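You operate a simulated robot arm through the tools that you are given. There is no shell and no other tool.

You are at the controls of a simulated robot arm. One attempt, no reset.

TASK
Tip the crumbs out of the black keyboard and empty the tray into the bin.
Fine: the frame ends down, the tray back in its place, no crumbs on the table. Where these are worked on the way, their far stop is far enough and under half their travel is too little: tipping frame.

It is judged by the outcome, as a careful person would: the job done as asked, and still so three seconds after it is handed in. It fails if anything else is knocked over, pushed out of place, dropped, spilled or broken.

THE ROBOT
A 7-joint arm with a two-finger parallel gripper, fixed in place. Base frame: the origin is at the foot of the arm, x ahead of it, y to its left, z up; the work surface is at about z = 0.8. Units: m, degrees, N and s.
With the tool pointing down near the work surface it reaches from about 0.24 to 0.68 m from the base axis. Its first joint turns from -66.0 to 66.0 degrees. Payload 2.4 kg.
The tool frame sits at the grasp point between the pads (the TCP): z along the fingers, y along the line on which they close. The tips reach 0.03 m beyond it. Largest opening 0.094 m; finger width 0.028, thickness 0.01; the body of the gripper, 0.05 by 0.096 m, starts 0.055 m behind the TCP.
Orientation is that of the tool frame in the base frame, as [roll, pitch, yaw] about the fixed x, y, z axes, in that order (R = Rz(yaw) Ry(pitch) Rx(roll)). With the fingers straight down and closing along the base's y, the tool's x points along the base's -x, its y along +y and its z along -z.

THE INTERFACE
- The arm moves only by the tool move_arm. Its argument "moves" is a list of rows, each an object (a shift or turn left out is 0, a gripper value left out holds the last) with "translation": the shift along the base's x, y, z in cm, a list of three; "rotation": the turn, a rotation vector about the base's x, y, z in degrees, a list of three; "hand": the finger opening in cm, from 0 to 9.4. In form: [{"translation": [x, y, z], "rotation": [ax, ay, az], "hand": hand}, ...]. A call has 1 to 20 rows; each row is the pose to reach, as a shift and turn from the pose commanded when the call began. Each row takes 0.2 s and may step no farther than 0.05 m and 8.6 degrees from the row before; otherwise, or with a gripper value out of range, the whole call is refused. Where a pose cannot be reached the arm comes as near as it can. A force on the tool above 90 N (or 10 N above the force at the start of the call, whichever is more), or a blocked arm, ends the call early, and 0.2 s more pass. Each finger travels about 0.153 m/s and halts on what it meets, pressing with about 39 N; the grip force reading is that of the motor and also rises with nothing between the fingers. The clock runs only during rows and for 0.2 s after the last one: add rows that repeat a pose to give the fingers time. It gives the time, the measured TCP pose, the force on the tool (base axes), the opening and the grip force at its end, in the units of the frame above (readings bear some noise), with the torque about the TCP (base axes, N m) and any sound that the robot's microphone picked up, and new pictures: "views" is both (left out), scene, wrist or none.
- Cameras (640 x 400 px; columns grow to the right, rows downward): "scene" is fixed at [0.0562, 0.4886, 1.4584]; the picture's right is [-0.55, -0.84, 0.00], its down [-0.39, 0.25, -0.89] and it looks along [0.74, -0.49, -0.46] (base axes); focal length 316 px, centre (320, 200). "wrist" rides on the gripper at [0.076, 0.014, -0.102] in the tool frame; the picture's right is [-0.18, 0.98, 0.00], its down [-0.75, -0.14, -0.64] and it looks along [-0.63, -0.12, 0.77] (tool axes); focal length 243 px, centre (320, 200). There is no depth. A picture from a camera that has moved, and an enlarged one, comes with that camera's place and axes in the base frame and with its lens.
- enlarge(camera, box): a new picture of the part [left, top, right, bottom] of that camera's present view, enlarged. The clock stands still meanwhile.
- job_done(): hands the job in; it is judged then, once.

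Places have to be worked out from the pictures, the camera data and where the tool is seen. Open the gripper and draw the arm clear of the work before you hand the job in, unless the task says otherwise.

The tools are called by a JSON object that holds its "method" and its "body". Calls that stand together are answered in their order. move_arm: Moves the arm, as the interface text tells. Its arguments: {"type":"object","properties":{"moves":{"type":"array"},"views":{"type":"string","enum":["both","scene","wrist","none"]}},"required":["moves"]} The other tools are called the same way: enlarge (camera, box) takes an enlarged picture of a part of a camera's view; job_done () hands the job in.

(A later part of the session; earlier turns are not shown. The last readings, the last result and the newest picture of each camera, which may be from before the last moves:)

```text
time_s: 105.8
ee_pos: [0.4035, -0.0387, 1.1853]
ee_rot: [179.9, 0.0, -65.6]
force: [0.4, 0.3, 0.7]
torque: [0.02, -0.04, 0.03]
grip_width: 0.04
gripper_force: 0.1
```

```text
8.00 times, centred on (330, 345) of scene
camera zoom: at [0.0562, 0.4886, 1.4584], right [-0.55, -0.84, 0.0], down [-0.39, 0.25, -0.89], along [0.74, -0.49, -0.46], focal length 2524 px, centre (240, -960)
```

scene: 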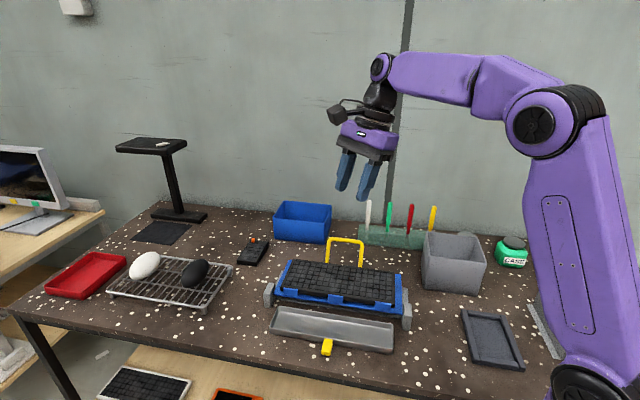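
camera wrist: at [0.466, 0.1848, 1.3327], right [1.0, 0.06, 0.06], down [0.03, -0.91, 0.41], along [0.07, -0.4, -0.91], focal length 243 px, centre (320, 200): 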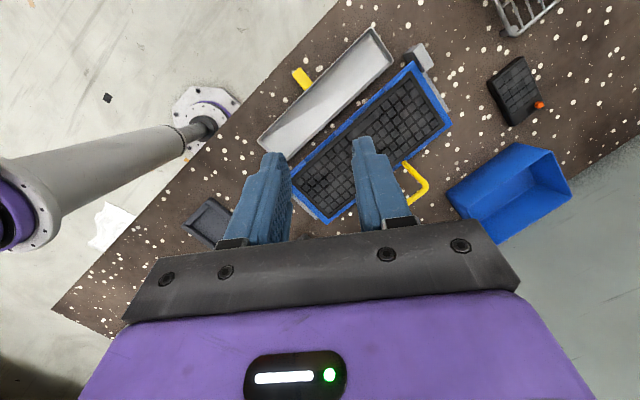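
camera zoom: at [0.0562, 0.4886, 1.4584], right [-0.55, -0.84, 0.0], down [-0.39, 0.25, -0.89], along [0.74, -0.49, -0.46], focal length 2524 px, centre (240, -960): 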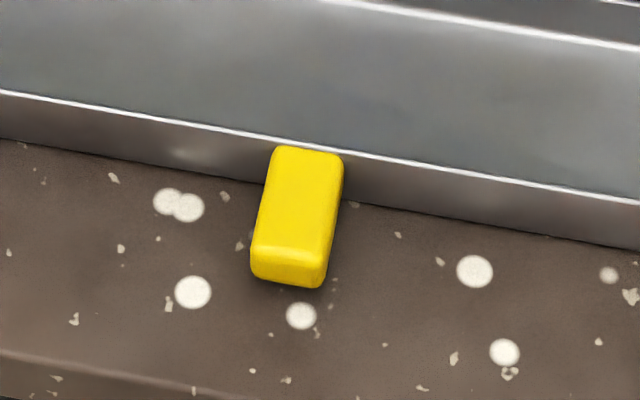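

The tab is a ~2.2 cm wide, 1.2 cm high bar about 3.3 cm long centred near (0.4585, 0.1986), at z≈0.806–0.818. Gripping it with a 25° lean and pouring over a tray corner with the wrist to the side should avoid the singularity; I'll rehearse that high up, first the yaw.

{"method": "move_arm", "body": {"moves": [{"translation": [0.3, -0.7, 1], "rotation": [0, 0, -7.73]}, {"translation": [0.6, -1.4, 2], "rotation": [0, 0, -15.46]}, {"translation": [0.9, -2.1, 3], "rotation": [0, 0, -23.2]}, {"translation": [1.2, -2.8, 4], "rotation": [0, 0, -30.9]}, {"translation": [1.5, -3.5, 5], "rotation": [0, 0, -38.6]}, {"translation": [1.8, -4.2, 6], "rotation": [0, 0, -46.4]}, {"translation": [2.1, -4.9, 7], "rotation": [0, 0, -54.1]}, {"translation": [2.4, -5.6, 8], "rotation": [0, 0, -61.8]}, {"translation": [2.7, -6.3, 9], "rotation": [0, 0, -69.6]}, {"translation": [3, -7, 9.5], "rotation": [0, 0, -77.3]}, {"translation": [3.3, -7.7, 9.5], "rotation": [0, 0, -85]}, {"translation": [3.6, -8.4, 9.5], "rotation": [0, 0, -92.8]}, {"translation": [3.9, -9.1, 9.5], "rotation": [0, 0, -100.5]}, {"translation": [4.2, -9.8, 9.5], "rotation": [0, 0, -108.2]}, {"translation": [4.5, -10.5, 9.5], "rotation": [0, 0, -116]}, {"translation": [4.6, -11, 9.5], "rotation": [0, 0, -123.7]}, {"translation": [4.6, -11, 9.5], "rotation": [0, 0, -131.4]}], "views": "none"}}

```text
time_s: 109.4
ee_pos: [0.4501, -0.1487, 1.2788]
ee_rot: [-180.0, -0.1, 163.0]
force: [-0.3, 0.2, -0.1]
torque: [0.0, 0.02, -0.03]
grip_width: 0.04
gripper_force: 0.0
```

No limit. Next the 25° lean that the grip will have.

{"method": "move_arm", "body": {"moves": [{"rotation": [1.83, 5.98, 0]}, {"rotation": [3.65, 11.95, 0]}, {"rotation": [5.5, 17.9, 0]}, {"rotation": [7.3, 23.9, 0]}], "views": "none"}}

```text
time_s: 110.4
ee_pos: [0.3761, -0.1342, 1.2495]
ee_rot: [179.8, -24.4, 163.1]
force: [-0.1, 0.5, -0.6]
torque: [0.0, -0.05, 0.0]
grip_width: 0.04
gripper_force: 0.0
out of reach, approached as far as the arm can: row 2, 3, 4
```

The inward lean is only a problem this high up; lower down the forearm slopes and it should be fine. I'll go lower and back outward.

{"method": "move_arm", "body": {"moves": [{"translation": [1, 0, -4]}, {"translation": [2.5, -0.3, -8]}, {"translation": [4, -0.7, -12]}, {"translation": [5.5, -1, -13.5]}, {"translation": [5.5, -1, -13.5]}], "views": "none"}}

{"method": "enlarge", "body": {"camera": "scene", "box": [340, 0, 640, 400]}}

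```text
time_s: 111.6
ee_pos: [0.433, -0.1466, 1.1141]
ee_rot: [179.9, -25.1, 163.1]
force: [-0.1, 0.8, 0.0]
torque: [-0.03, 0.03, -0.02]
grip_width: 0.0401
gripper_force: 0.1
```

```text
1.00 times, centred on (490, 200) of scene (not enlarged: the box is as wide or as high as the picture)
camera zoom: at [0.0562, 0.4886, 1.4584], right [-0.55, -0.84, 0.0], down [-0.39, 0.25, -0.89], along [0.74, -0.49, -0.46], focal length 316 px, centre (150, 200)
```

zoom: 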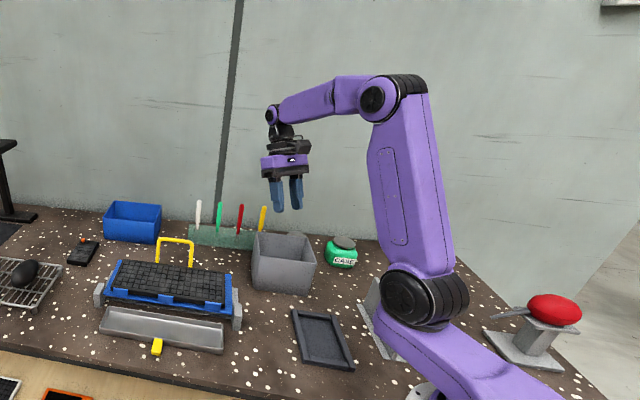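

Reachable. Now rehearse the whole tilt about the corner over the bin (still empty-handed), following the path that keeps the tray's low corner over the bin opening.

{"method": "move_arm", "body": {"moves": [{"translation": [0.66, -2.83, 0.5], "rotation": [-7.06, -3.75, 0]}, {"translation": [1.32, -5.66, 1], "rotation": [-14.1, -7.5, 0]}, {"translation": [1.98, -8.5, 1.5], "rotation": [-21.2, -11.26, 0]}, {"translation": [2.64, -11.3, 1.5], "rotation": [-28.3, -15, 0]}, {"translation": [3.3, -14.1, 1.5], "rotation": [-35.3, -18.8, 0]}, {"translation": [3.96, -17, 1.5], "rotation": [-42.4, -22.5, 0]}, {"translation": [4.6, -19.8, 1.5], "rotation": [-49.4, -26.3, 0]}], "views": "none"}}

```text
time_s: 113.2
ee_pos: [0.4786, -0.3447, 1.1302]
ee_rot: [-142.2, 17.1, 160.3]
force: [0.2, 0.1, -0.2]
torque: [0.01, -0.02, 0.0]
grip_width: 0.0401
gripper_force: 0.0
```

No limits so far. Continue the rehearsal to the full 120°.

{"method": "move_arm", "body": {"moves": [{"translation": [-1.1, 2.1, -0.4], "rotation": [-7.06, -3.75, 0]}, {"translation": [-2.2, 4.2, 0.2], "rotation": [-14.1, -7.5, 0]}, {"translation": [-3.4, 6.4, 0.5], "rotation": [-21.2, -11.26, 0]}, {"translation": [-4.6, 8.6, 0.4], "rotation": [-28.3, -15, 0]}, {"translation": [-5.7, 10.8, 0], "rotation": [-35.3, -18.8, 0]}, {"translation": [-6.8, 12.9, -0.75], "rotation": [-42.4, -22.5, 0]}, {"translation": [-7.9, 14.9, -1.8], "rotation": [-49.4, -26.3, 0]}, {"translation": [-8.9, 16.7, -3.2], "rotation": [-56.5, -30, 0]}]}}

{"method": "enlarge", "body": {"camera": "scene", "box": [340, 0, 640, 400]}}

```text
time_s: 115.0
ee_pos: [0.391, -0.1727, 1.1002]
ee_rot: [-72.4, 49.8, -156.0]
force: [0.0, -0.3, 1.0]
torque: [0.02, 0.02, -0.02]
grip_width: 0.0401
gripper_force: 0.0
camera wrist: at [0.34, -0.0934, 1.0124], right [0.88, 0.07, -0.46], down [0.22, 0.81, 0.54], along [0.41, -0.58, 0.7], focal length 243 px, centre (320, 200)
```

scene: 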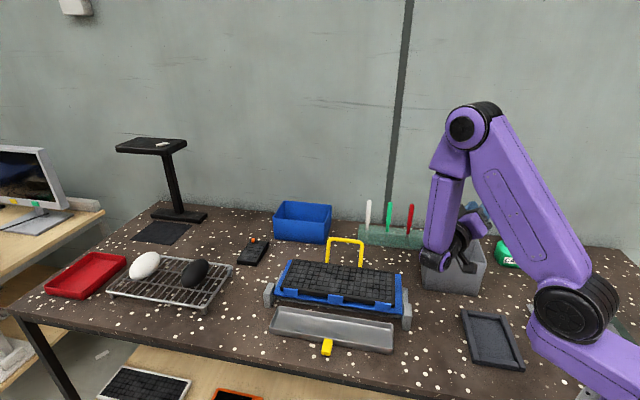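
wrist: 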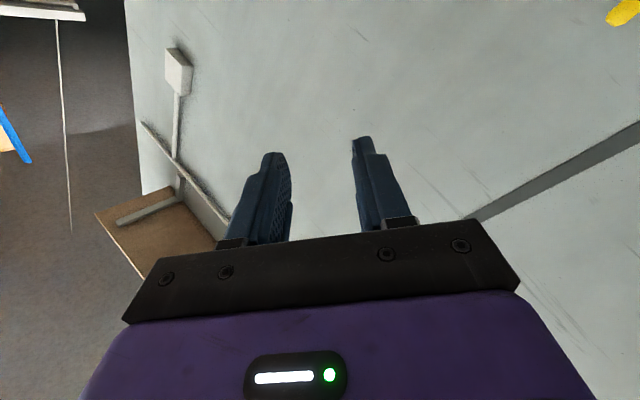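

```text
1.00 times, centred on (490, 200) of scene (not enlarged: the box is as wide or as high as the picture)
camera zoom: at [0.0562, 0.4886, 1.4584], right [-0.55, -0.84, 0.0], down [-0.39, 0.25, -0.89], along [0.74, -0.49, -0.46], focal length 316 px, centre (150, 200)
```

zoom: 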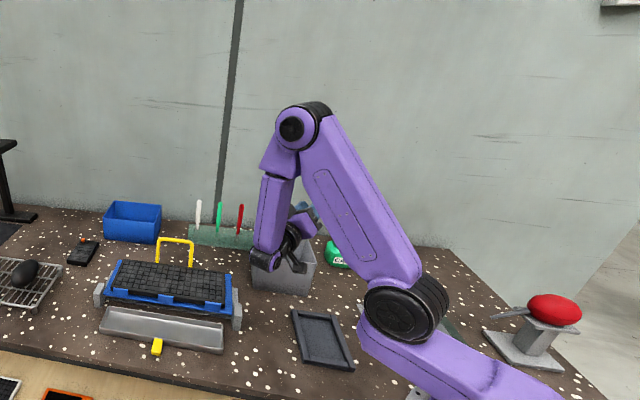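

The full pouring tilt works with no limits at the right place. I'll retrace the path back to the level, leaned pose.

{"method": "move_arm", "body": {"moves": [{"translation": [1, -1.8, 1.4], "rotation": [7.06, 3.75, 0]}, {"translation": [2.1, -3.8, 2.45], "rotation": [14.1, 7.5, 0]}, {"translation": [3.2, -5.9, 3.2], "rotation": [21.2, 11.26, 0]}, {"translation": [4.3, -8.1, 3.6], "rotation": [28.3, 15, 0]}, {"translation": [5.5, -10.3, 3.7], "rotation": [35.3, 18.8, 0]}, {"translation": [6.7, -12.5, 3.4], "rotation": [42.4, 22.5, 0]}, {"translation": [7.8, -14.6, 2.8], "rotation": [49.4, 26.3, 0]}, {"translation": [8.9, -16.7, 3.2], "rotation": [56.5, 30, 0]}, {"translation": [8.2, -13.9, 3], "rotation": [63.5, 33.8, 0]}, {"translation": [7.6, -11, 2.8], "rotation": [70.6, 37.5, 0]}, {"translation": [6.9, -8.2, 2.6], "rotation": [77.7, 41.3, 0]}, {"translation": [6.3, -5.4, 2.3], "rotation": [84.7, 45, 0]}, {"translation": [5.6, -2.6, 2.1], "rotation": [91.8, 48.8, 0]}, {"translation": [5, 0.3, 1.9], "rotation": [98.8, 52.5, 0]}, {"translation": [4.3, 3.1, 1.7], "rotation": [105.9, 56.3, 0]}], "views": "none"}}

```text
time_s: 118.2
ee_pos: [0.4321, -0.1455, 1.1159]
ee_rot: [179.8, -25.1, 163.2]
force: [1.0, 0.5, 0.2]
torque: [-0.01, -0.05, -0.02]
grip_width: 0.0399
gripper_force: 0.1
```

Back exactly at the level leaned pose. Now I rotate the tool 152° the other way while moving over to hover above the tab, keeping the same lean (this is also a rehearsal of the carry).

{"method": "move_arm", "body": {"moves": [{"translation": [0.7, 1.5, 0], "rotation": [0, 0, 8]}, {"translation": [1.4, 3, 0], "rotation": [0, 0, 16]}, {"translation": [2.1, 4.5, 0], "rotation": [0, 0, 24]}, {"translation": [2.8, 6, 0], "rotation": [0, 0, 32]}, {"translation": [3.5, 7.5, 0], "rotation": [0, 0, 40]}, {"translation": [4.2, 9, 0], "rotation": [0, 0, 48]}, {"translation": [4.9, 10.5, 0], "rotation": [0, 0, 56]}, {"translation": [5.6, 12, 0], "rotation": [0, 0, 64]}, {"translation": [6.3, 13.5, 0], "rotation": [0, 0, 72]}, {"translation": [6.8, 15, 0], "rotation": [0, 0, 80]}, {"translation": [6.5, 17, 0], "rotation": [0, 0, 88]}, {"translation": [6, 19, 0], "rotation": [0, 0, 96]}, {"translation": [5.5, 21, 0], "rotation": [0, 0, 104]}, {"translation": [5, 23, 0], "rotation": [0, 0, 112]}, {"translation": [4.5, 25, 0], "rotation": [0, 0, 120]}, {"translation": [4, 28, 0], "rotation": [0, 0, 128]}, {"translation": [3.5, 31, 0], "rotation": [0, 0, 136]}, {"translation": [2.5, 33.5, 0], "rotation": [0, 0, 144]}, {"translation": [1.6, 35.4, 0], "rotation": [0, 0, 152]}], "views": "none"}}

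```text
time_s: 122.2
ee_pos: [0.4456, 0.2091, 1.115]
ee_rot: [180.0, -25.0, -44.7]
force: [0.1, 0.1, 0.6]
torque: [-0.01, 0.01, -0.02]
grip_width: 0.04
gripper_force: 0.0
```

No limits. Lowering to a closer hover to check alignment over the tab.

{"method": "move_arm", "body": {"moves": [{"translation": [0.1, 0, -4], "hand": 4.5}, {"translation": [0.2, 0, -8], "hand": 4.5}, {"translation": [0.3, 0, -12], "hand": 4.5}, {"translation": [0.3, 0, -16], "hand": 4.5}, {"translation": [0.3, 0, -19], "hand": 4.5}, {"translation": [0.3, 0, -19], "hand": 4.5}]}}

{"method": "enlarge", "body": {"camera": "wrist", "box": [200, 0, 440, 240]}}

{"method": "enlarge", "body": {"camera": "scene", "box": [270, 260, 390, 360]}}

```text
time_s: 123.6
ee_pos: [0.45, 0.2112, 0.926]
ee_rot: [179.8, -25.0, -44.8]
force: [-0.8, 0.4, -1.0]
torque: [0.03, 0.0, 0.01]
grip_width: 0.0447
gripper_force: 0.0
camera wrist: at [0.4587, 0.1833, 1.0506], right [-0.81, -0.58, -0.08], down [-0.58, 0.77, 0.26], along [-0.09, 0.26, -0.96], focal length 243 px, centre (320, 200)
```

scene: 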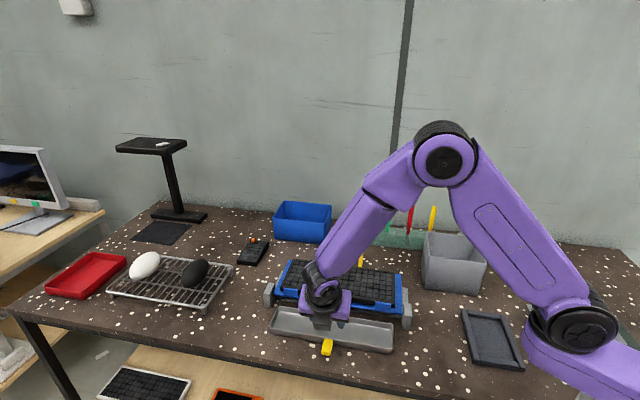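
wrist: 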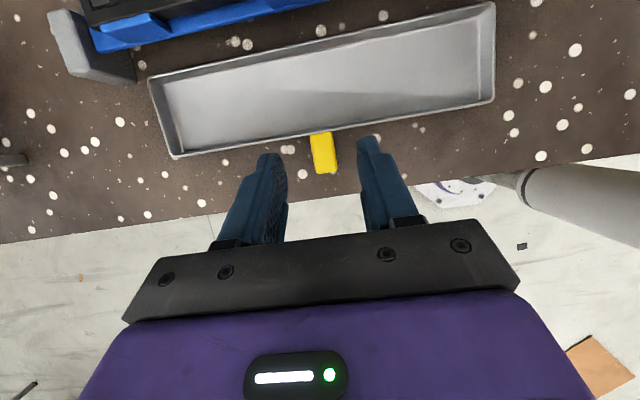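

```text
1.67 times, centred on (320, 120) of wrist
camera zoom: at [0.4587, 0.1833, 1.0506], right [-0.81, -0.58, -0.08], down [-0.58, 0.77, 0.26], along [-0.09, 0.26, -0.96], focal length 404 px, centre (320, 333)
```

zoom: 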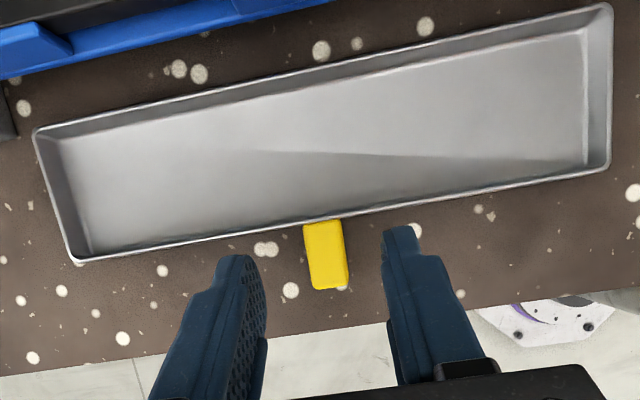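

```text
4.00 times, centred on (330, 310) of scene
camera zoom: at [0.0562, 0.4886, 1.4584], right [-0.55, -0.84, 0.0], down [-0.39, 0.25, -0.89], along [0.74, -0.49, -0.46], focal length 1262 px, centre (280, -240)
```

zoom: 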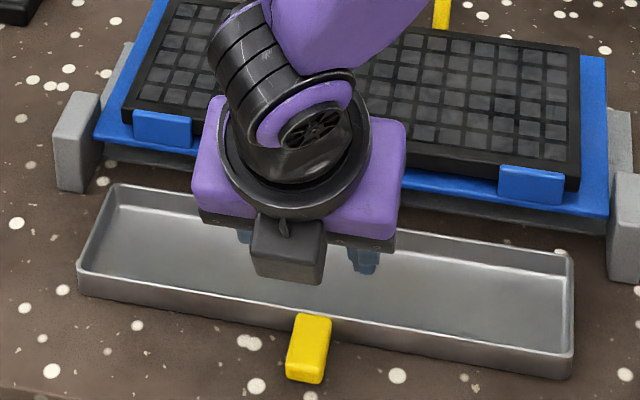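

The fingers straddle the tab nicely, offset only ~2–4 mm along the tray. The camera also gives a clear close-up of the tray floor, which shows nothing on it. I'll descend vertically, with a 2 mm correction, stopping just above the table.

{"method": "move_arm", "body": {"moves": [{"translation": [0.1, 0.1, -2]}, {"translation": [0.15, 0.15, -4]}, {"translation": [0.15, 0.15, -6]}, {"translation": [0.15, 0.15, -7.5]}, {"translation": [0.15, 0.15, -8.4]}, {"translation": [0.15, 0.15, -8.8]}, {"translation": [0.15, 0.15, -8.8]}]}}

{"method": "enlarge", "body": {"camera": "wrist", "box": [240, 60, 400, 240]}}

{"method": "enlarge", "body": {"camera": "scene", "box": [280, 300, 380, 370]}}

```text
time_s: 125.2
ee_pos: [0.4519, 0.212, 0.8369]
ee_rot: [179.9, -25.2, -44.9]
force: [-0.2, 0.4, 0.5]
torque: [-0.04, -0.01, 0.0]
grip_width: 0.0452
gripper_force: 0.1
camera wrist: at [0.4618, 0.184, 0.9618], right [-0.81, -0.58, -0.08], down [-0.58, 0.77, 0.26], along [-0.09, 0.26, -0.96], focal length 243 px, centre (320, 200)
```

scene: 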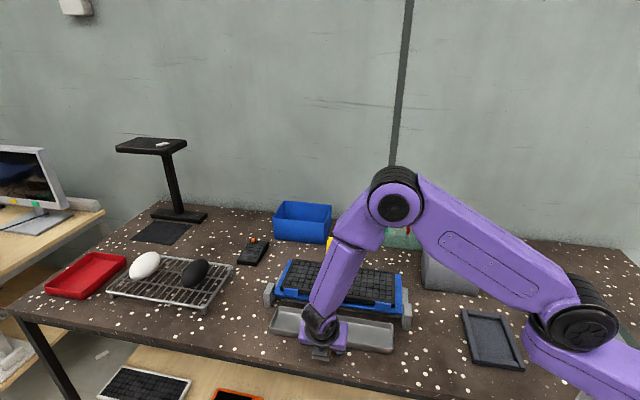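
wrist: 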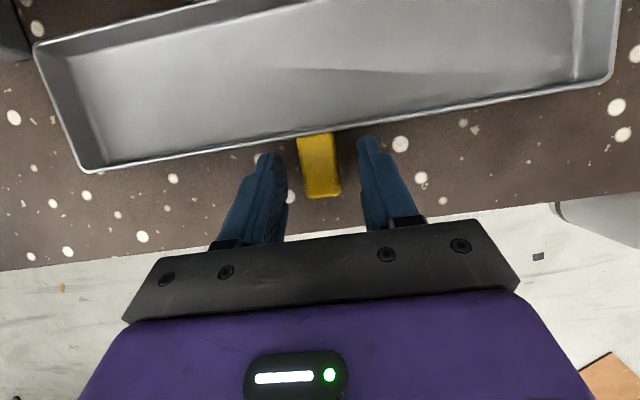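

```text
2.22 times, centred on (320, 150) of wrist
camera zoom: at [0.4618, 0.184, 0.9618], right [-0.81, -0.58, -0.08], down [-0.58, 0.77, 0.26], along [-0.09, 0.26, -0.96], focal length 539 px, centre (320, 311)
```

zoom: 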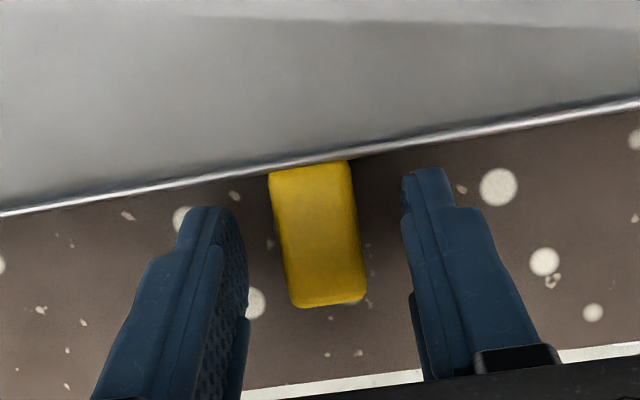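

```text
5.71 times, centred on (330, 335) of scene
camera zoom: at [0.0562, 0.4886, 1.4584], right [-0.55, -0.84, 0.0], down [-0.39, 0.25, -0.89], along [0.74, -0.49, -0.46], focal length 1803 px, centre (263, -571)
```

zoom: 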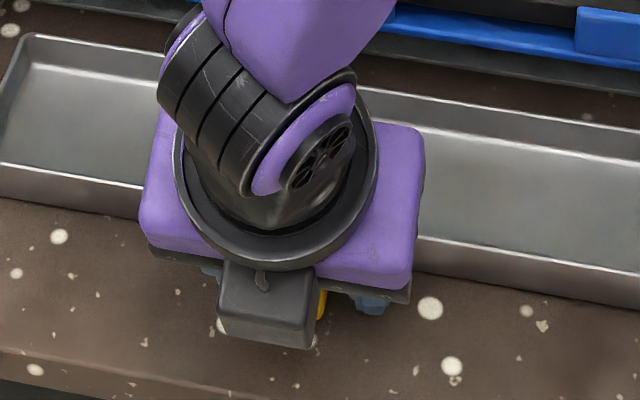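

The tab is centred between the fingers. Closing gently.

{"method": "move_arm", "body": {"moves": [{"hand": 3.2}, {"hand": 2.6}, {"hand": 2.2}, {"hand": 1.5}, {"hand": 0.5}, {"hand": 0}, {"hand": 0}]}}

{"method": "enlarge", "body": {"camera": "wrist", "box": [240, 60, 400, 240]}}

```text
time_s: 126.8
ee_pos: [0.4515, 0.2123, 0.8374]
ee_rot: [179.9, -25.1, -44.9]
force: [0.3, -0.1, 1.2]
torque: [-0.03, -0.03, -0.04]
grip_width: 0.0211
gripper_force: 38.5
camera wrist: at [0.4618, 0.184, 0.9619], right [-0.81, -0.58, -0.08], down [-0.58, 0.77, 0.26], along [-0.09, 0.26, -0.96], focal length 243 px, centre (320, 200)
```

scene: 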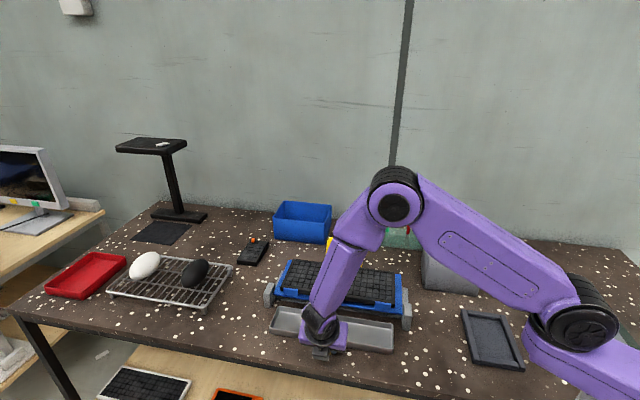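
wrist: 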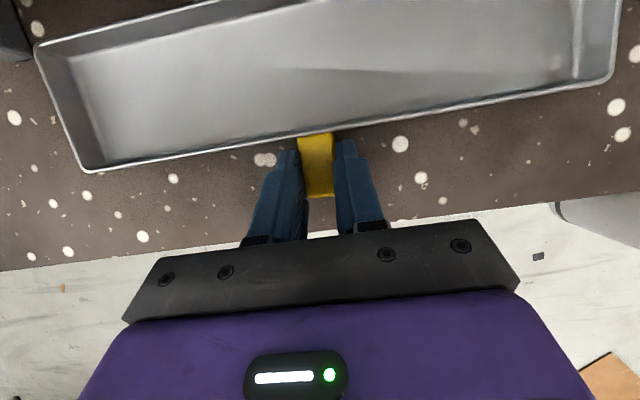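

```text
2.22 times, centred on (320, 150) of wrist
camera zoom: at [0.4618, 0.184, 0.9619], right [-0.81, -0.58, -0.08], down [-0.58, 0.77, 0.26], along [-0.09, 0.26, -0.96], focal length 539 px, centre (320, 311)
```

zoom: 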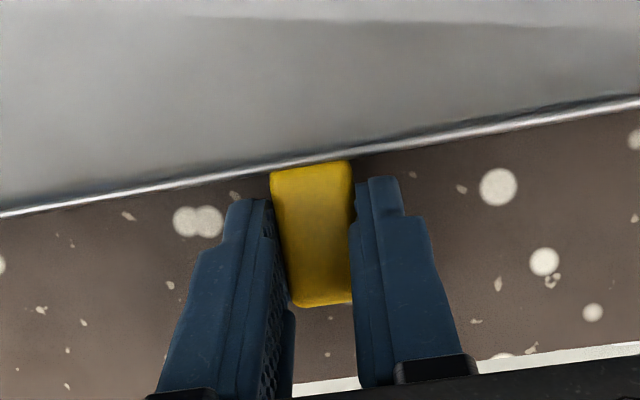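

Gripped at 2.1 cm. I'll lift 1.5 cm slowly and check that the tray follows level.

{"method": "move_arm", "body": {"moves": [{"translation": [0, 0, 0.4]}, {"translation": [0, 0, 0.8]}, {"translation": [0, 0, 1.5]}, {"translation": [0, 0, 1.5]}]}}

{"method": "enlarge", "body": {"camera": "scene", "box": [250, 280, 410, 370]}}

```text
time_s: 127.8
ee_pos: [0.4532, 0.2105, 0.8519]
ee_rot: [180.0, -25.2, -44.9]
force: [0.7, -1.3, -0.1]
torque: [0.02, -0.02, 0.01]
grip_width: 0.0213
gripper_force: 39.4
camera wrist: at [0.4624, 0.1835, 0.9772], right [-0.81, -0.58, -0.08], down [-0.58, 0.77, 0.26], along [-0.09, 0.26, -0.96], focal length 243 px, centre (320, 200)
```

scene: 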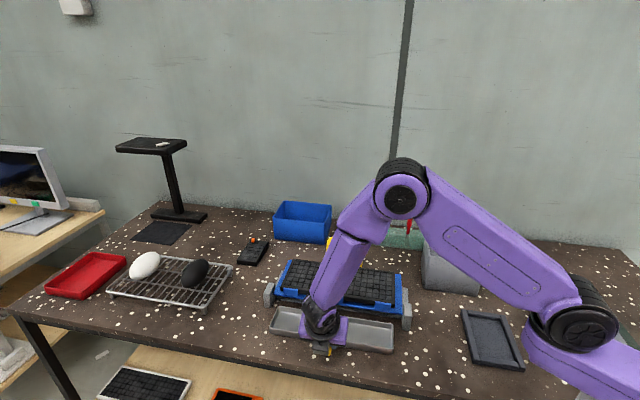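
wrist: 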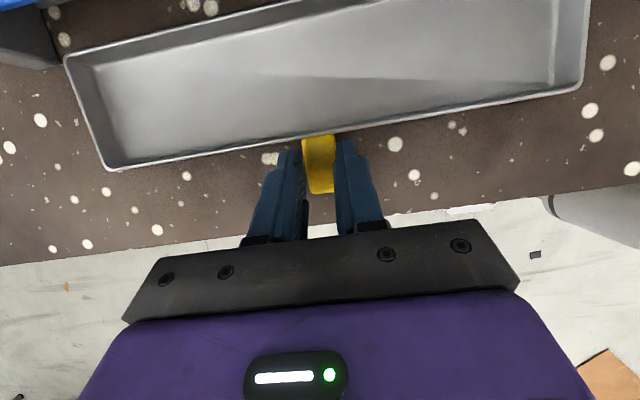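

```text
4.00 times, centred on (330, 325) of scene
camera zoom: at [0.0562, 0.4886, 1.4584], right [-0.55, -0.84, 0.0], down [-0.39, 0.25, -0.89], along [0.74, -0.49, -0.46], focal length 1262 px, centre (280, -300)
```

zoom: 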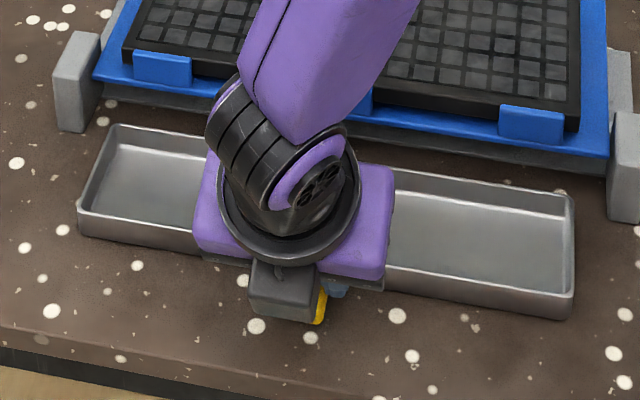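

The wrist view suggests the fingers slid up while the tray stayed on the table (no weight felt). I'll open slightly, go back down as low as possible, and look at the contact more carefully.

{"method": "move_arm", "body": {"moves": [{"hand": 3.2}, {"hand": 3.6}, {"translation": [0, 0, -0.8], "hand": 3.6}, {"translation": [0, 0, -1.5], "hand": 3.6}, {"translation": [0, 0, -1.75], "hand": 3.6}, {"translation": [0, 0, -1.75], "hand": 3.6}]}}

{"method": "enlarge", "body": {"camera": "wrist", "box": [240, 60, 400, 240]}}

```text
time_s: 129.2
ee_pos: [0.4527, 0.2111, 0.8347]
ee_rot: [179.9, -25.1, -44.9]
force: [0.3, -0.2, -0.5]
torque: [0.0, -0.03, -0.04]
grip_width: 0.0361
gripper_force: 0.0
camera wrist: at [0.4619, 0.1835, 0.9601], right [-0.81, -0.58, -0.08], down [-0.58, 0.77, 0.26], along [-0.09, 0.26, -0.96], focal length 243 px, centre (320, 200)
```

scene: 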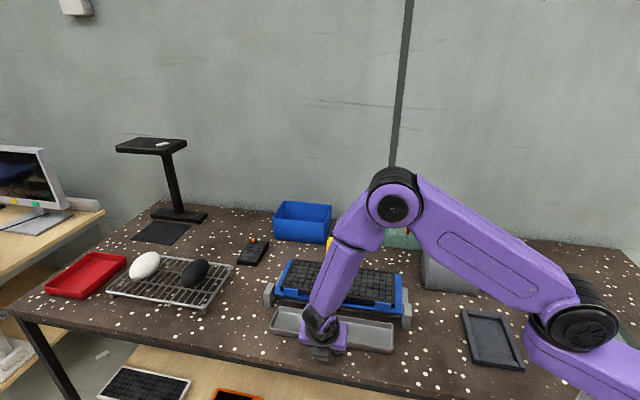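
wrist: 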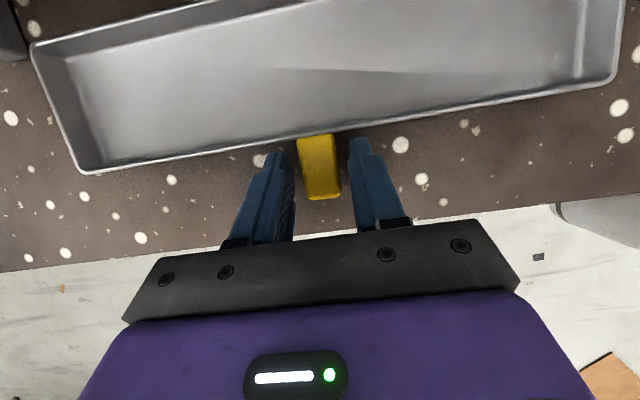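

```text
2.22 times, centred on (320, 150) of wrist
camera zoom: at [0.4619, 0.1835, 0.9601], right [-0.81, -0.58, -0.08], down [-0.58, 0.77, 0.26], along [-0.09, 0.26, -0.96], focal length 539 px, centre (320, 311)
```

zoom: 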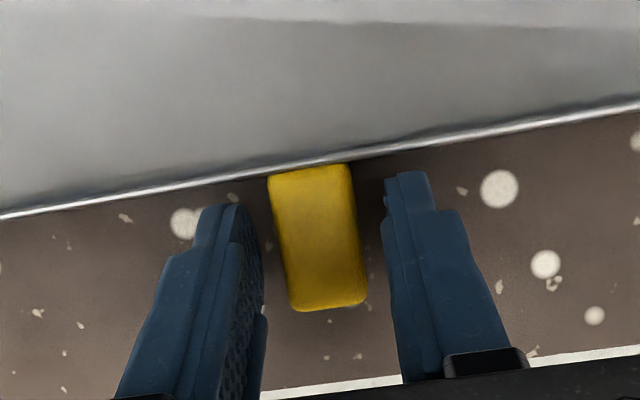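

I'm now 2.5 mm lower, tips just above the table. Close again and try a tiny 5 mm lift while reading the load.

{"method": "move_arm", "body": {"moves": [{"hand": 2.6}, {"hand": 2.0}, {"hand": 1}, {"hand": 0}, {"hand": 0}, {"hand": 0}, {"translation": [0, 0, 0.25], "hand": 0}, {"translation": [0, 0, 0.5], "hand": 0}]}}

{"method": "enlarge", "body": {"camera": "wrist", "box": [240, 60, 400, 240]}}

```text
time_s: 131.0
ee_pos: [0.4528, 0.2107, 0.84]
ee_rot: [179.9, -25.0, -44.9]
force: [0.5, -0.1, -0.5]
torque: [0.04, 0.06, 0.01]
grip_width: 0.0213
gripper_force: 38.9
camera wrist: at [0.4616, 0.183, 0.965], right [-0.81, -0.58, -0.08], down [-0.58, 0.77, 0.26], along [-0.09, 0.26, -0.96], focal length 243 px, centre (320, 200)
```

scene: 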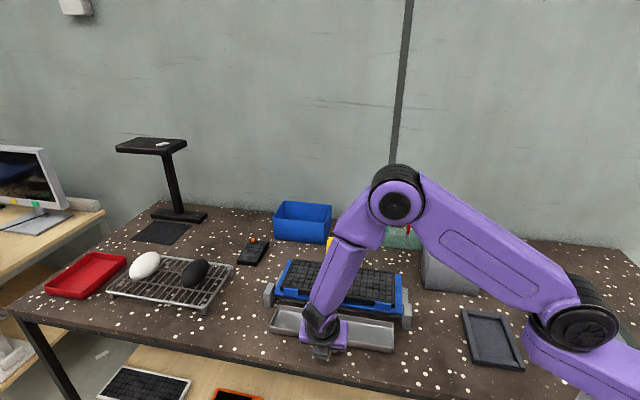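
wrist: 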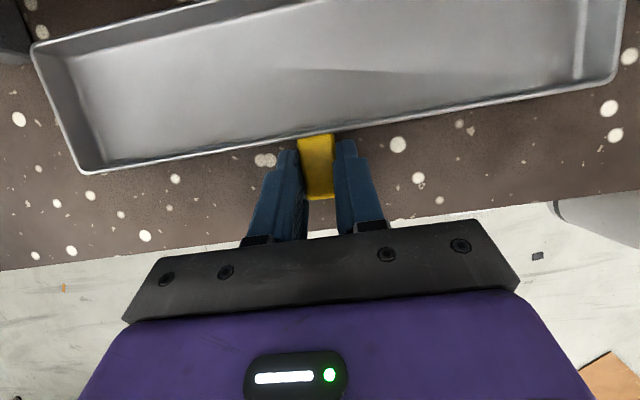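

```text
2.22 times, centred on (320, 150) of wrist
camera zoom: at [0.4616, 0.183, 0.965], right [-0.81, -0.58, -0.08], down [-0.58, 0.77, 0.26], along [-0.09, 0.26, -0.96], focal length 539 px, centre (320, 311)
```

zoom: 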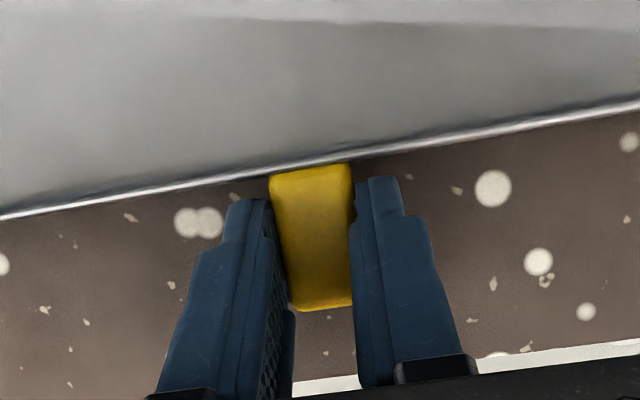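

Now the tray stays fixed in the wrist view while the table pattern moves: it is lifted with the gripper, and it's light. I'll lift further slowly and recheck.

{"method": "move_arm", "body": {"moves": [{"translation": [0, 0, 0.3]}, {"translation": [0, 0, 0.7]}, {"translation": [0, 0, 1.2]}, {"translation": [0, 0, 1.7]}, {"translation": [0, 0, 2.2]}, {"translation": [0, 0, 2.2]}]}}

{"method": "enlarge", "body": {"camera": "scene", "box": [250, 280, 410, 370]}}

```text
time_s: 132.4
ee_pos: [0.4523, 0.2126, 0.8615]
ee_rot: [179.8, -25.1, -44.9]
force: [1.0, -0.1, -1.9]
torque: [0.09, 0.07, 0.01]
grip_width: 0.0214
gripper_force: 38.4
camera wrist: at [0.462, 0.1845, 0.9862], right [-0.81, -0.58, -0.08], down [-0.58, 0.77, 0.26], along [-0.09, 0.26, -0.96], focal length 243 px, centre (320, 200)
```

scene: 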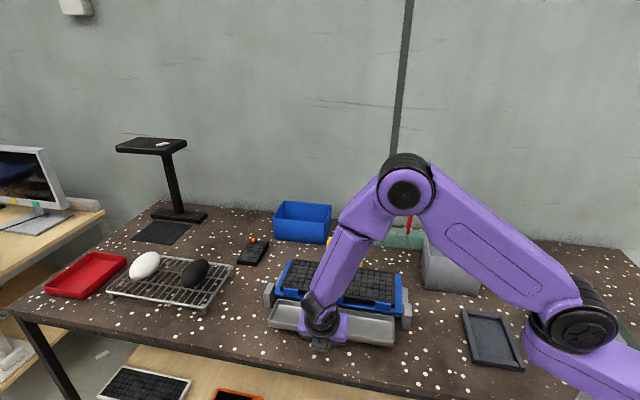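
wrist: 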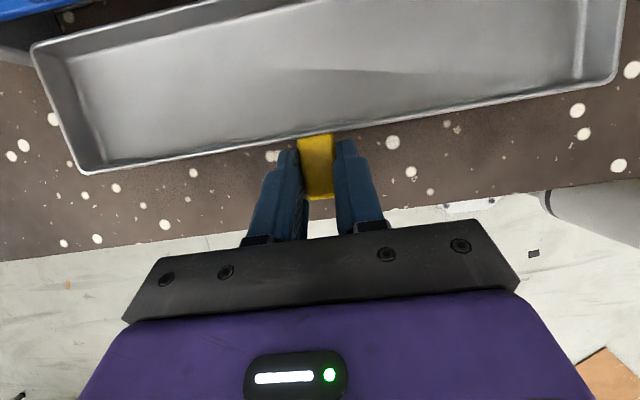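

```text
4.00 times, centred on (330, 325) of scene
camera zoom: at [0.0562, 0.4886, 1.4584], right [-0.55, -0.84, 0.0], down [-0.39, 0.25, -0.89], along [0.74, -0.49, -0.46], focal length 1262 px, centre (280, -300)
```

zoom: 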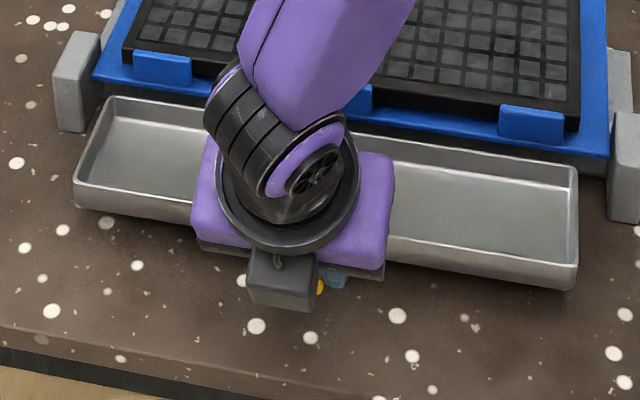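

The tray rides level in the grip (about 2 N). I'll ease it away from the frame and lift to carrying height gently.

{"method": "move_arm", "body": {"moves": [{"translation": [-0.5, 0.5, 0.5]}, {"translation": [-1, 1, 1.5]}, {"translation": [-1.4, 1.4, 3]}, {"translation": [-1.4, 1.4, 5]}, {"translation": [-1.4, 1.4, 7.5]}, {"translation": [-1.4, 1.4, 10]}, {"translation": [-1.4, 1.4, 12.5]}, {"translation": [-1.4, 1.4, 15]}, {"translation": [-1.4, 1.4, 17.5]}, {"translation": [-1.4, 1.4, 20]}, {"translation": [-1.4, 1.4, 22.5]}, {"translation": [-1.4, 1.4, 24.5]}, {"translation": [-1.4, 1.4, 25.4]}, {"translation": [-1.4, 1.4, 25.4]}]}}

{"method": "enlarge", "body": {"camera": "wrist", "box": [0, 0, 640, 240]}}

```text
time_s: 135.4
ee_pos: [0.4366, 0.2259, 1.1162]
ee_rot: [179.9, -25.0, -44.9]
force: [-0.5, 0.1, -2.3]
torque: [0.06, 0.05, 0.0]
grip_width: 0.0215
gripper_force: 39.4
camera wrist: at [0.4465, 0.1981, 1.2412], right [-0.81, -0.58, -0.08], down [-0.58, 0.77, 0.26], along [-0.09, 0.26, -0.96], focal length 243 px, centre (320, 200)
```

scene: 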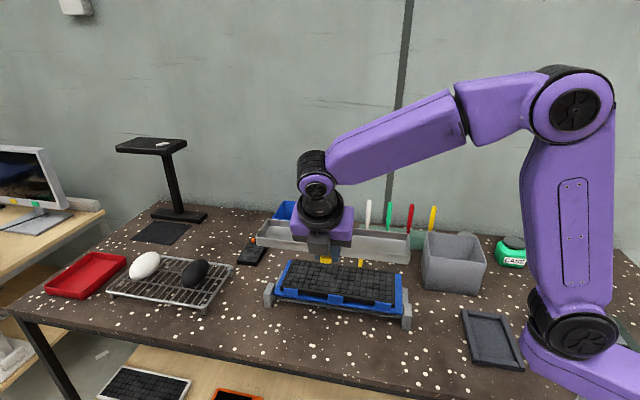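
wrist: 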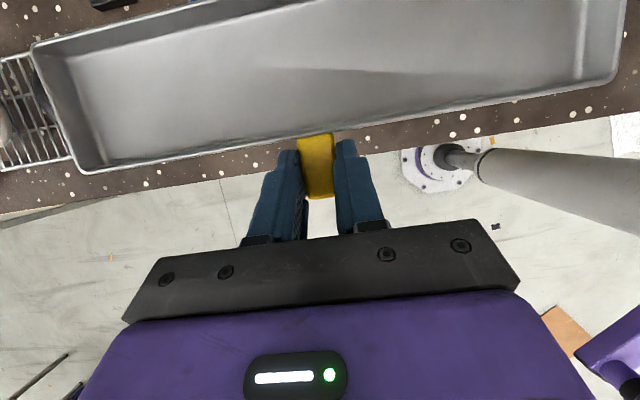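

```text
1.00 times, centred on (320, 120) of wrist (not enlarged: the box is as wide or as high as the picture)
camera zoom: at [0.4465, 0.1981, 1.2412], right [-0.81, -0.58, -0.08], down [-0.58, 0.77, 0.26], along [-0.09, 0.26, -0.96], focal length 243 px, centre (320, 280)
```

zoom: 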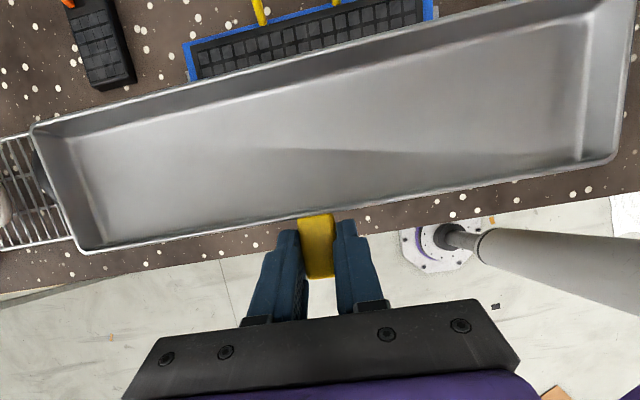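

The tray is steady and level. I'll carry it at half speed along the rehearsed path toward the bin, first half.

{"method": "move_arm", "body": {"moves": [{"translation": [1, -1.8, 0], "rotation": [0, 0, -4]}, {"translation": [2, -3.6, 0], "rotation": [0, 0, -8]}, {"translation": [2.5, -4.8, 0], "rotation": [0, 0, -12]}, {"translation": [3, -6.1, 0], "rotation": [0, 0, -16]}, {"translation": [3.3, -7.6, 0], "rotation": [0, 0, -20]}, {"translation": [3.5, -9.1, 0], "rotation": [0, 0, -24]}, {"translation": [3.8, -10.6, 0], "rotation": [0, 0, -28]}, {"translation": [4, -12.1, 0], "rotation": [0, 0, -32]}, {"translation": [4.3, -13.1, 0], "rotation": [0, 0, -36]}, {"translation": [4.5, -14.1, 0], "rotation": [0, 0, -40]}, {"translation": [4.8, -15.1, 0], "rotation": [0, 0, -44]}, {"translation": [5, -16.1, 0], "rotation": [0, 0, -48]}, {"translation": [5.3, -17.1, 0], "rotation": [0, 0, -52]}, {"translation": [5.5, -18.1, 0], "rotation": [0, 0, -56]}, {"translation": [5.8, -19.1, 0], "rotation": [0, 0, -60]}, {"translation": [6, -20.1, 0], "rotation": [0, 0, -64]}, {"translation": [6.2, -21.1, 0], "rotation": [0, 0, -68]}, {"translation": [6.3, -22.1, 0], "rotation": [0, 0, -72]}, {"translation": [6.1, -22.9, 0], "rotation": [0, 0, -76]}]}}

```text
time_s: 139.4
ee_pos: [0.5006, -0.0024, 1.1176]
ee_rot: [179.8, -25.0, -120.9]
force: [-0.4, -0.8, -2.0]
torque: [0.1, -0.01, 0.0]
grip_width: 0.0213
gripper_force: 39.5
camera wrist: at [0.4755, -0.0174, 1.2422], right [-0.76, 0.65, -0.08], down [0.61, 0.74, 0.26], along [0.23, 0.15, -0.96], focal length 243 px, centre (320, 200)
```

scene: 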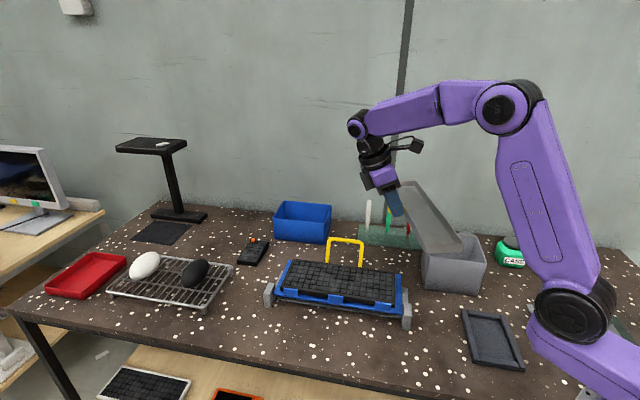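
wrist: 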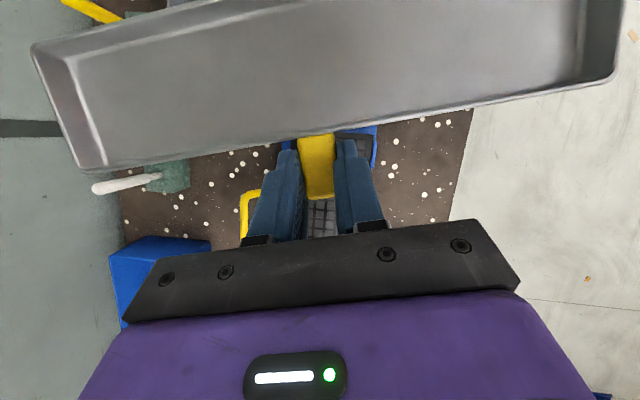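

Steady, no limits. Second half of the carry.

{"method": "move_arm", "body": {"moves": [{"translation": [-0.36, -0.75, 0], "rotation": [0, 0, -4]}, {"translation": [-0.72, -1.5, 0], "rotation": [0, 0, -8]}, {"translation": [-1.08, -2.25, 0], "rotation": [0, 0, -12]}, {"translation": [-1.44, -3, 0], "rotation": [0, 0, -16]}, {"translation": [-1.8, -3.75, 0], "rotation": [0, 0, -20]}, {"translation": [-2.16, -4.5, 0], "rotation": [0, 0, -24]}, {"translation": [-2.52, -5.25, 0], "rotation": [0, 0, -28]}, {"translation": [-2.88, -6, 0], "rotation": [0, 0, -32]}, {"translation": [-3.24, -6.75, 0], "rotation": [0, 0, -36]}, {"translation": [-3.6, -7.5, 0], "rotation": [0, 0, -40]}, {"translation": [-3.96, -8.25, 0], "rotation": [0, 0, -44]}, {"translation": [-4.32, -9, 0], "rotation": [0, 0, -48]}, {"translation": [-4.7, -9.75, 0], "rotation": [0, 0, -52]}, {"translation": [-5.05, -10.5, 0], "rotation": [0, 0, -56]}, {"translation": [-5.4, -11.25, 0], "rotation": [0, 0, -60]}, {"translation": [-5.8, -12, 0], "rotation": [0, 0, -64]}, {"translation": [-6.1, -12.8, 0], "rotation": [0, 0, -68]}, {"translation": [-6.5, -13.6, 0], "rotation": [0, 0, -72]}, {"translation": [-6.9, -14.3, 0], "rotation": [0, 0, -76]}]}}

```text
time_s: 143.4
ee_pos: [0.4286, -0.1462, 1.1159]
ee_rot: [179.9, -25.1, 163.1]
force: [-0.3, 1.1, -1.9]
torque: [-0.02, -0.07, 0.01]
grip_width: 0.0212
gripper_force: 39.2
camera wrist: at [0.4104, -0.1256, 1.2406], right [0.45, 0.89, -0.08], down [0.87, -0.41, 0.26], along [0.2, -0.18, -0.96], focal length 243 px, centre (320, 200)
```

scene: 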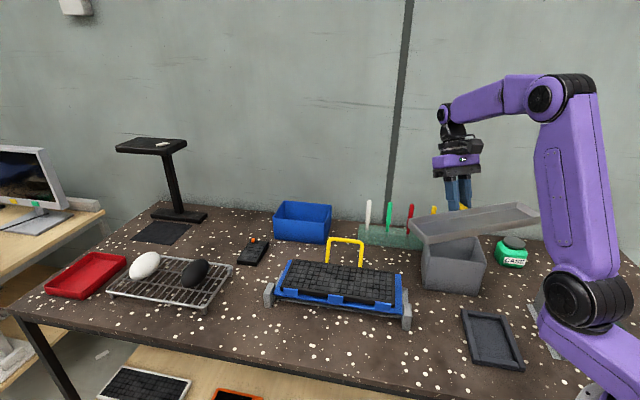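
wrist: 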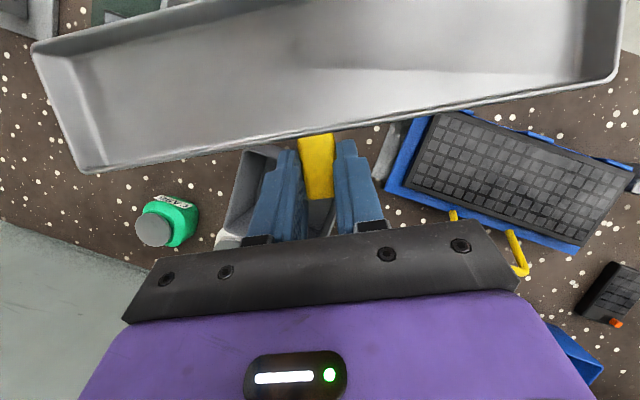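

The tray is level over the bin area. Now I shift so the low corner comes over the bin while tilting slowly to 56°, then dwell so crumbs gather at that corner.

{"method": "move_arm", "body": {"moves": [{"translation": [0.6, -2.5, 0.3], "rotation": [-2.6, -1.4, 0]}, {"translation": [1.4, -6, 0.6], "rotation": [-5.3, -2.8, 0]}, {"translation": [2.4, -9.5, 1], "rotation": [-8, -4.2, 0]}, {"translation": [3.4, -13, 1.2], "rotation": [-11, -5.8, 0]}, {"translation": [4.3, -16, 1.3], "rotation": [-14.1, -7.5, 0]}, {"translation": [4.9, -18.3, 1.4], "rotation": [-17.7, -9.4, 0]}, {"translation": [5.3, -19.7, 1.5], "rotation": [-21.2, -11.3, 0]}, {"translation": [5.5, -20.5, 1.5], "rotation": [-24.7, -13.1, 0]}, {"translation": [5.6, -20.9, 1.5], "rotation": [-28.3, -15, 0]}, {"translation": [5.6, -20.9, 1.5], "rotation": [-31.8, -16.9, 0]}, {"translation": [5.5, -20.7, 1.5], "rotation": [-35.3, -18.8, 0]}, {"translation": [5.4, -20.5, 1.5], "rotation": [-38.8, -20.6, 0]}, {"translation": [5.3, -20.2, 1.5], "rotation": [-42.4, -22.5, 0]}, {"translation": [5.15, -20, 1.5], "rotation": [-45.9, -24.4, 0]}, {"translation": [5, -19.8, 1.5], "rotation": [-49.4, -26.3, 0]}, {"translation": [5, -19.8, 1.5], "rotation": [-49.4, -26.3, 0]}, {"translation": [5, -19.8, 1.5], "rotation": [-49.4, -26.3, 0]}]}}

{"method": "enlarge", "body": {"camera": "scene", "box": [380, 150, 620, 320]}}

```text
time_s: 147.0
ee_pos: [0.48, -0.345, 1.1296]
ee_rot: [-142.3, 17.1, 160.3]
force: [0.5, -0.1, -1.7]
torque: [0.06, -0.06, 0.0]
grip_width: 0.0214
gripper_force: 38.6
camera wrist: at [0.4184, -0.2437, 1.1774], right [0.59, 0.61, -0.52], down [0.61, 0.08, 0.79], along [0.52, -0.79, -0.32], focal length 243 px, centre (320, 200)
```

scene: 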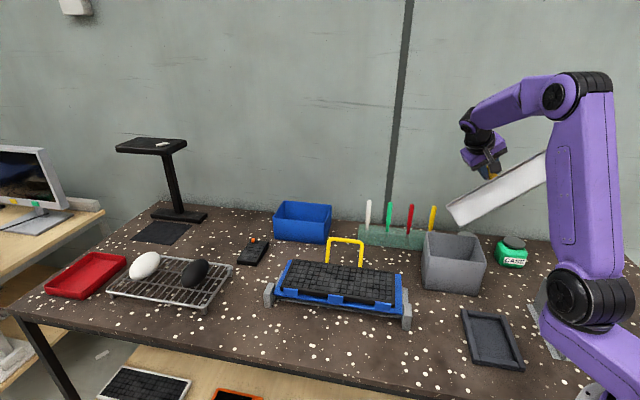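
wrist: 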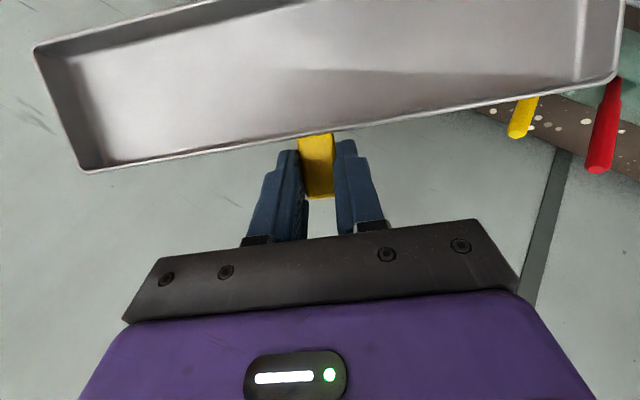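

```text
2.35 times, centred on (500, 235) of scene
camera zoom: at [0.0562, 0.4885, 1.4584], right [-0.55, -0.84, 0.0], down [-0.39, 0.25, -0.89], along [0.74, -0.49, -0.46], focal length 742 px, centre (-104, 118)
```

zoom: 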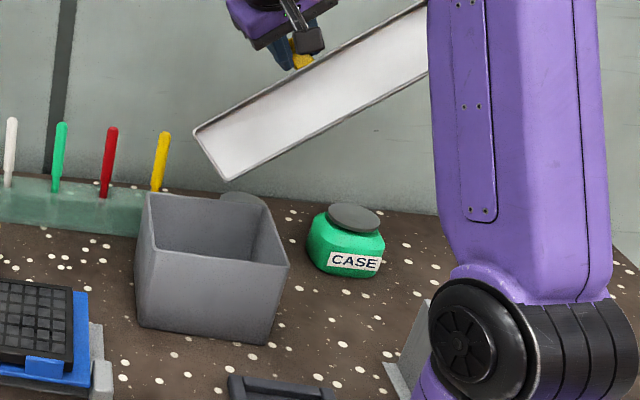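

The low corner sits right over the bin opening as computed. Now I tilt slowly on to 120° about that corner and dwell.

{"method": "move_arm", "body": {"moves": [{"translation": [-0.5, 1, -0.2], "rotation": [-3.53, -1.88, 0]}, {"translation": [-1.1, 2.1, -0.4], "rotation": [-7.06, -3.75, 0]}, {"translation": [-1.65, 3.15, -0.1], "rotation": [-10.6, -5.6, 0]}, {"translation": [-2.2, 4.2, 0.2], "rotation": [-14.1, -7.5, 0]}, {"translation": [-2.8, 5.3, 0.35], "rotation": [-17.7, -9.4, 0]}, {"translation": [-3.4, 6.4, 0.5], "rotation": [-21.2, -11.26, 0]}, {"translation": [-4, 7.5, 0.45], "rotation": [-24.7, -13.1, 0]}, {"translation": [-4.6, 8.6, 0.4], "rotation": [-28.3, -15, 0]}, {"translation": [-5.15, 9.7, 0.2], "rotation": [-31.8, -16.9, 0]}, {"translation": [-5.7, 10.8, 0], "rotation": [-35.3, -18.8, 0]}, {"translation": [-6.25, 11.85, -0.4], "rotation": [-38.8, -20.6, 0]}, {"translation": [-6.8, 12.9, -0.75], "rotation": [-42.4, -22.5, 0]}, {"translation": [-7.35, 13.9, -1.3], "rotation": [-45.9, -24.4, 0]}, {"translation": [-7.9, 14.9, -1.8], "rotation": [-49.4, -26.3, 0]}, {"translation": [-8.4, 15.8, -2.5], "rotation": [-52.9, -28.1, 0]}, {"translation": [-8.9, 16.7, -3.2], "rotation": [-56.5, -30, 0]}, {"translation": [-8.9, 16.7, -3.2], "rotation": [-56.5, -30, 0]}, {"translation": [-8.9, 16.7, -3.2], "rotation": [-56.5, -30, 0]}]}}

{"method": "enlarge", "body": {"camera": "scene", "box": [380, 150, 620, 320]}}

```text
time_s: 150.8
ee_pos: [0.3908, -0.1774, 1.0986]
ee_rot: [-72.7, 49.8, -156.1]
force: [-0.4, 0.0, -0.7]
torque: [0.13, -0.03, -0.02]
grip_width: 0.0215
gripper_force: 38.9
camera wrist: at [0.3398, -0.0984, 1.0111], right [0.88, 0.07, -0.46], down [0.22, 0.81, 0.54], along [0.41, -0.58, 0.7], focal length 243 px, centre (320, 200)
```

scene: 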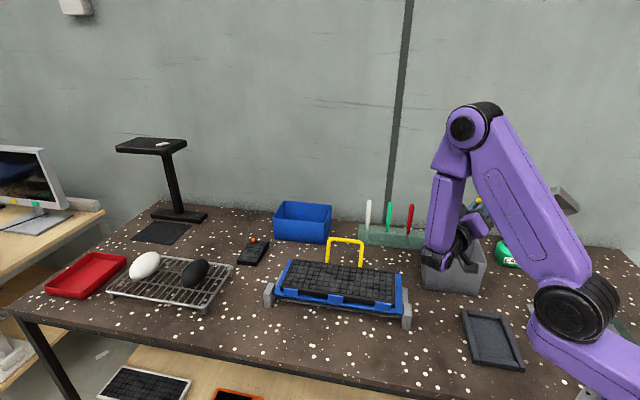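
wrist: 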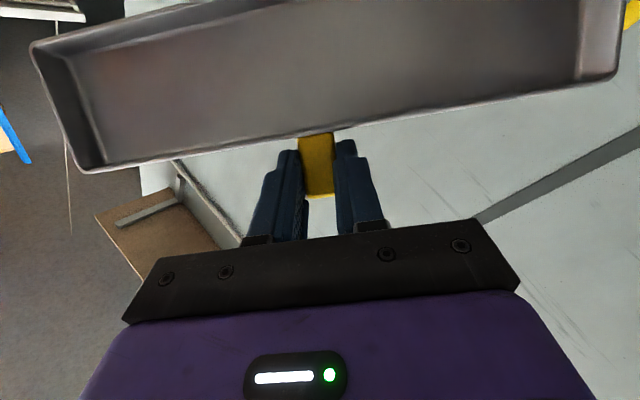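

```text
2.35 times, centred on (500, 235) of scene
camera zoom: at [0.0562, 0.4886, 1.4584], right [-0.55, -0.84, 0.0], down [-0.39, 0.25, -0.89], along [0.74, -0.49, -0.46], focal length 742 px, centre (-104, 118)
```

zoom: 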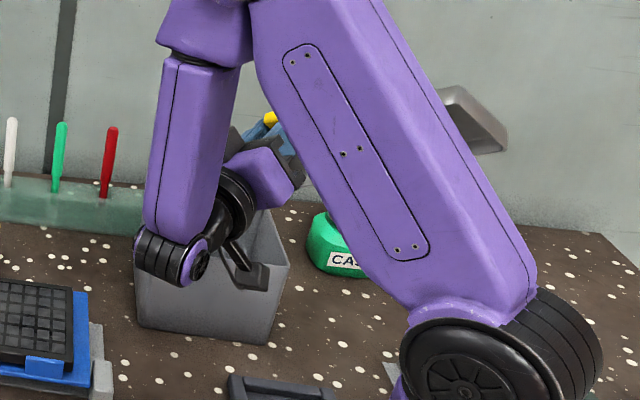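

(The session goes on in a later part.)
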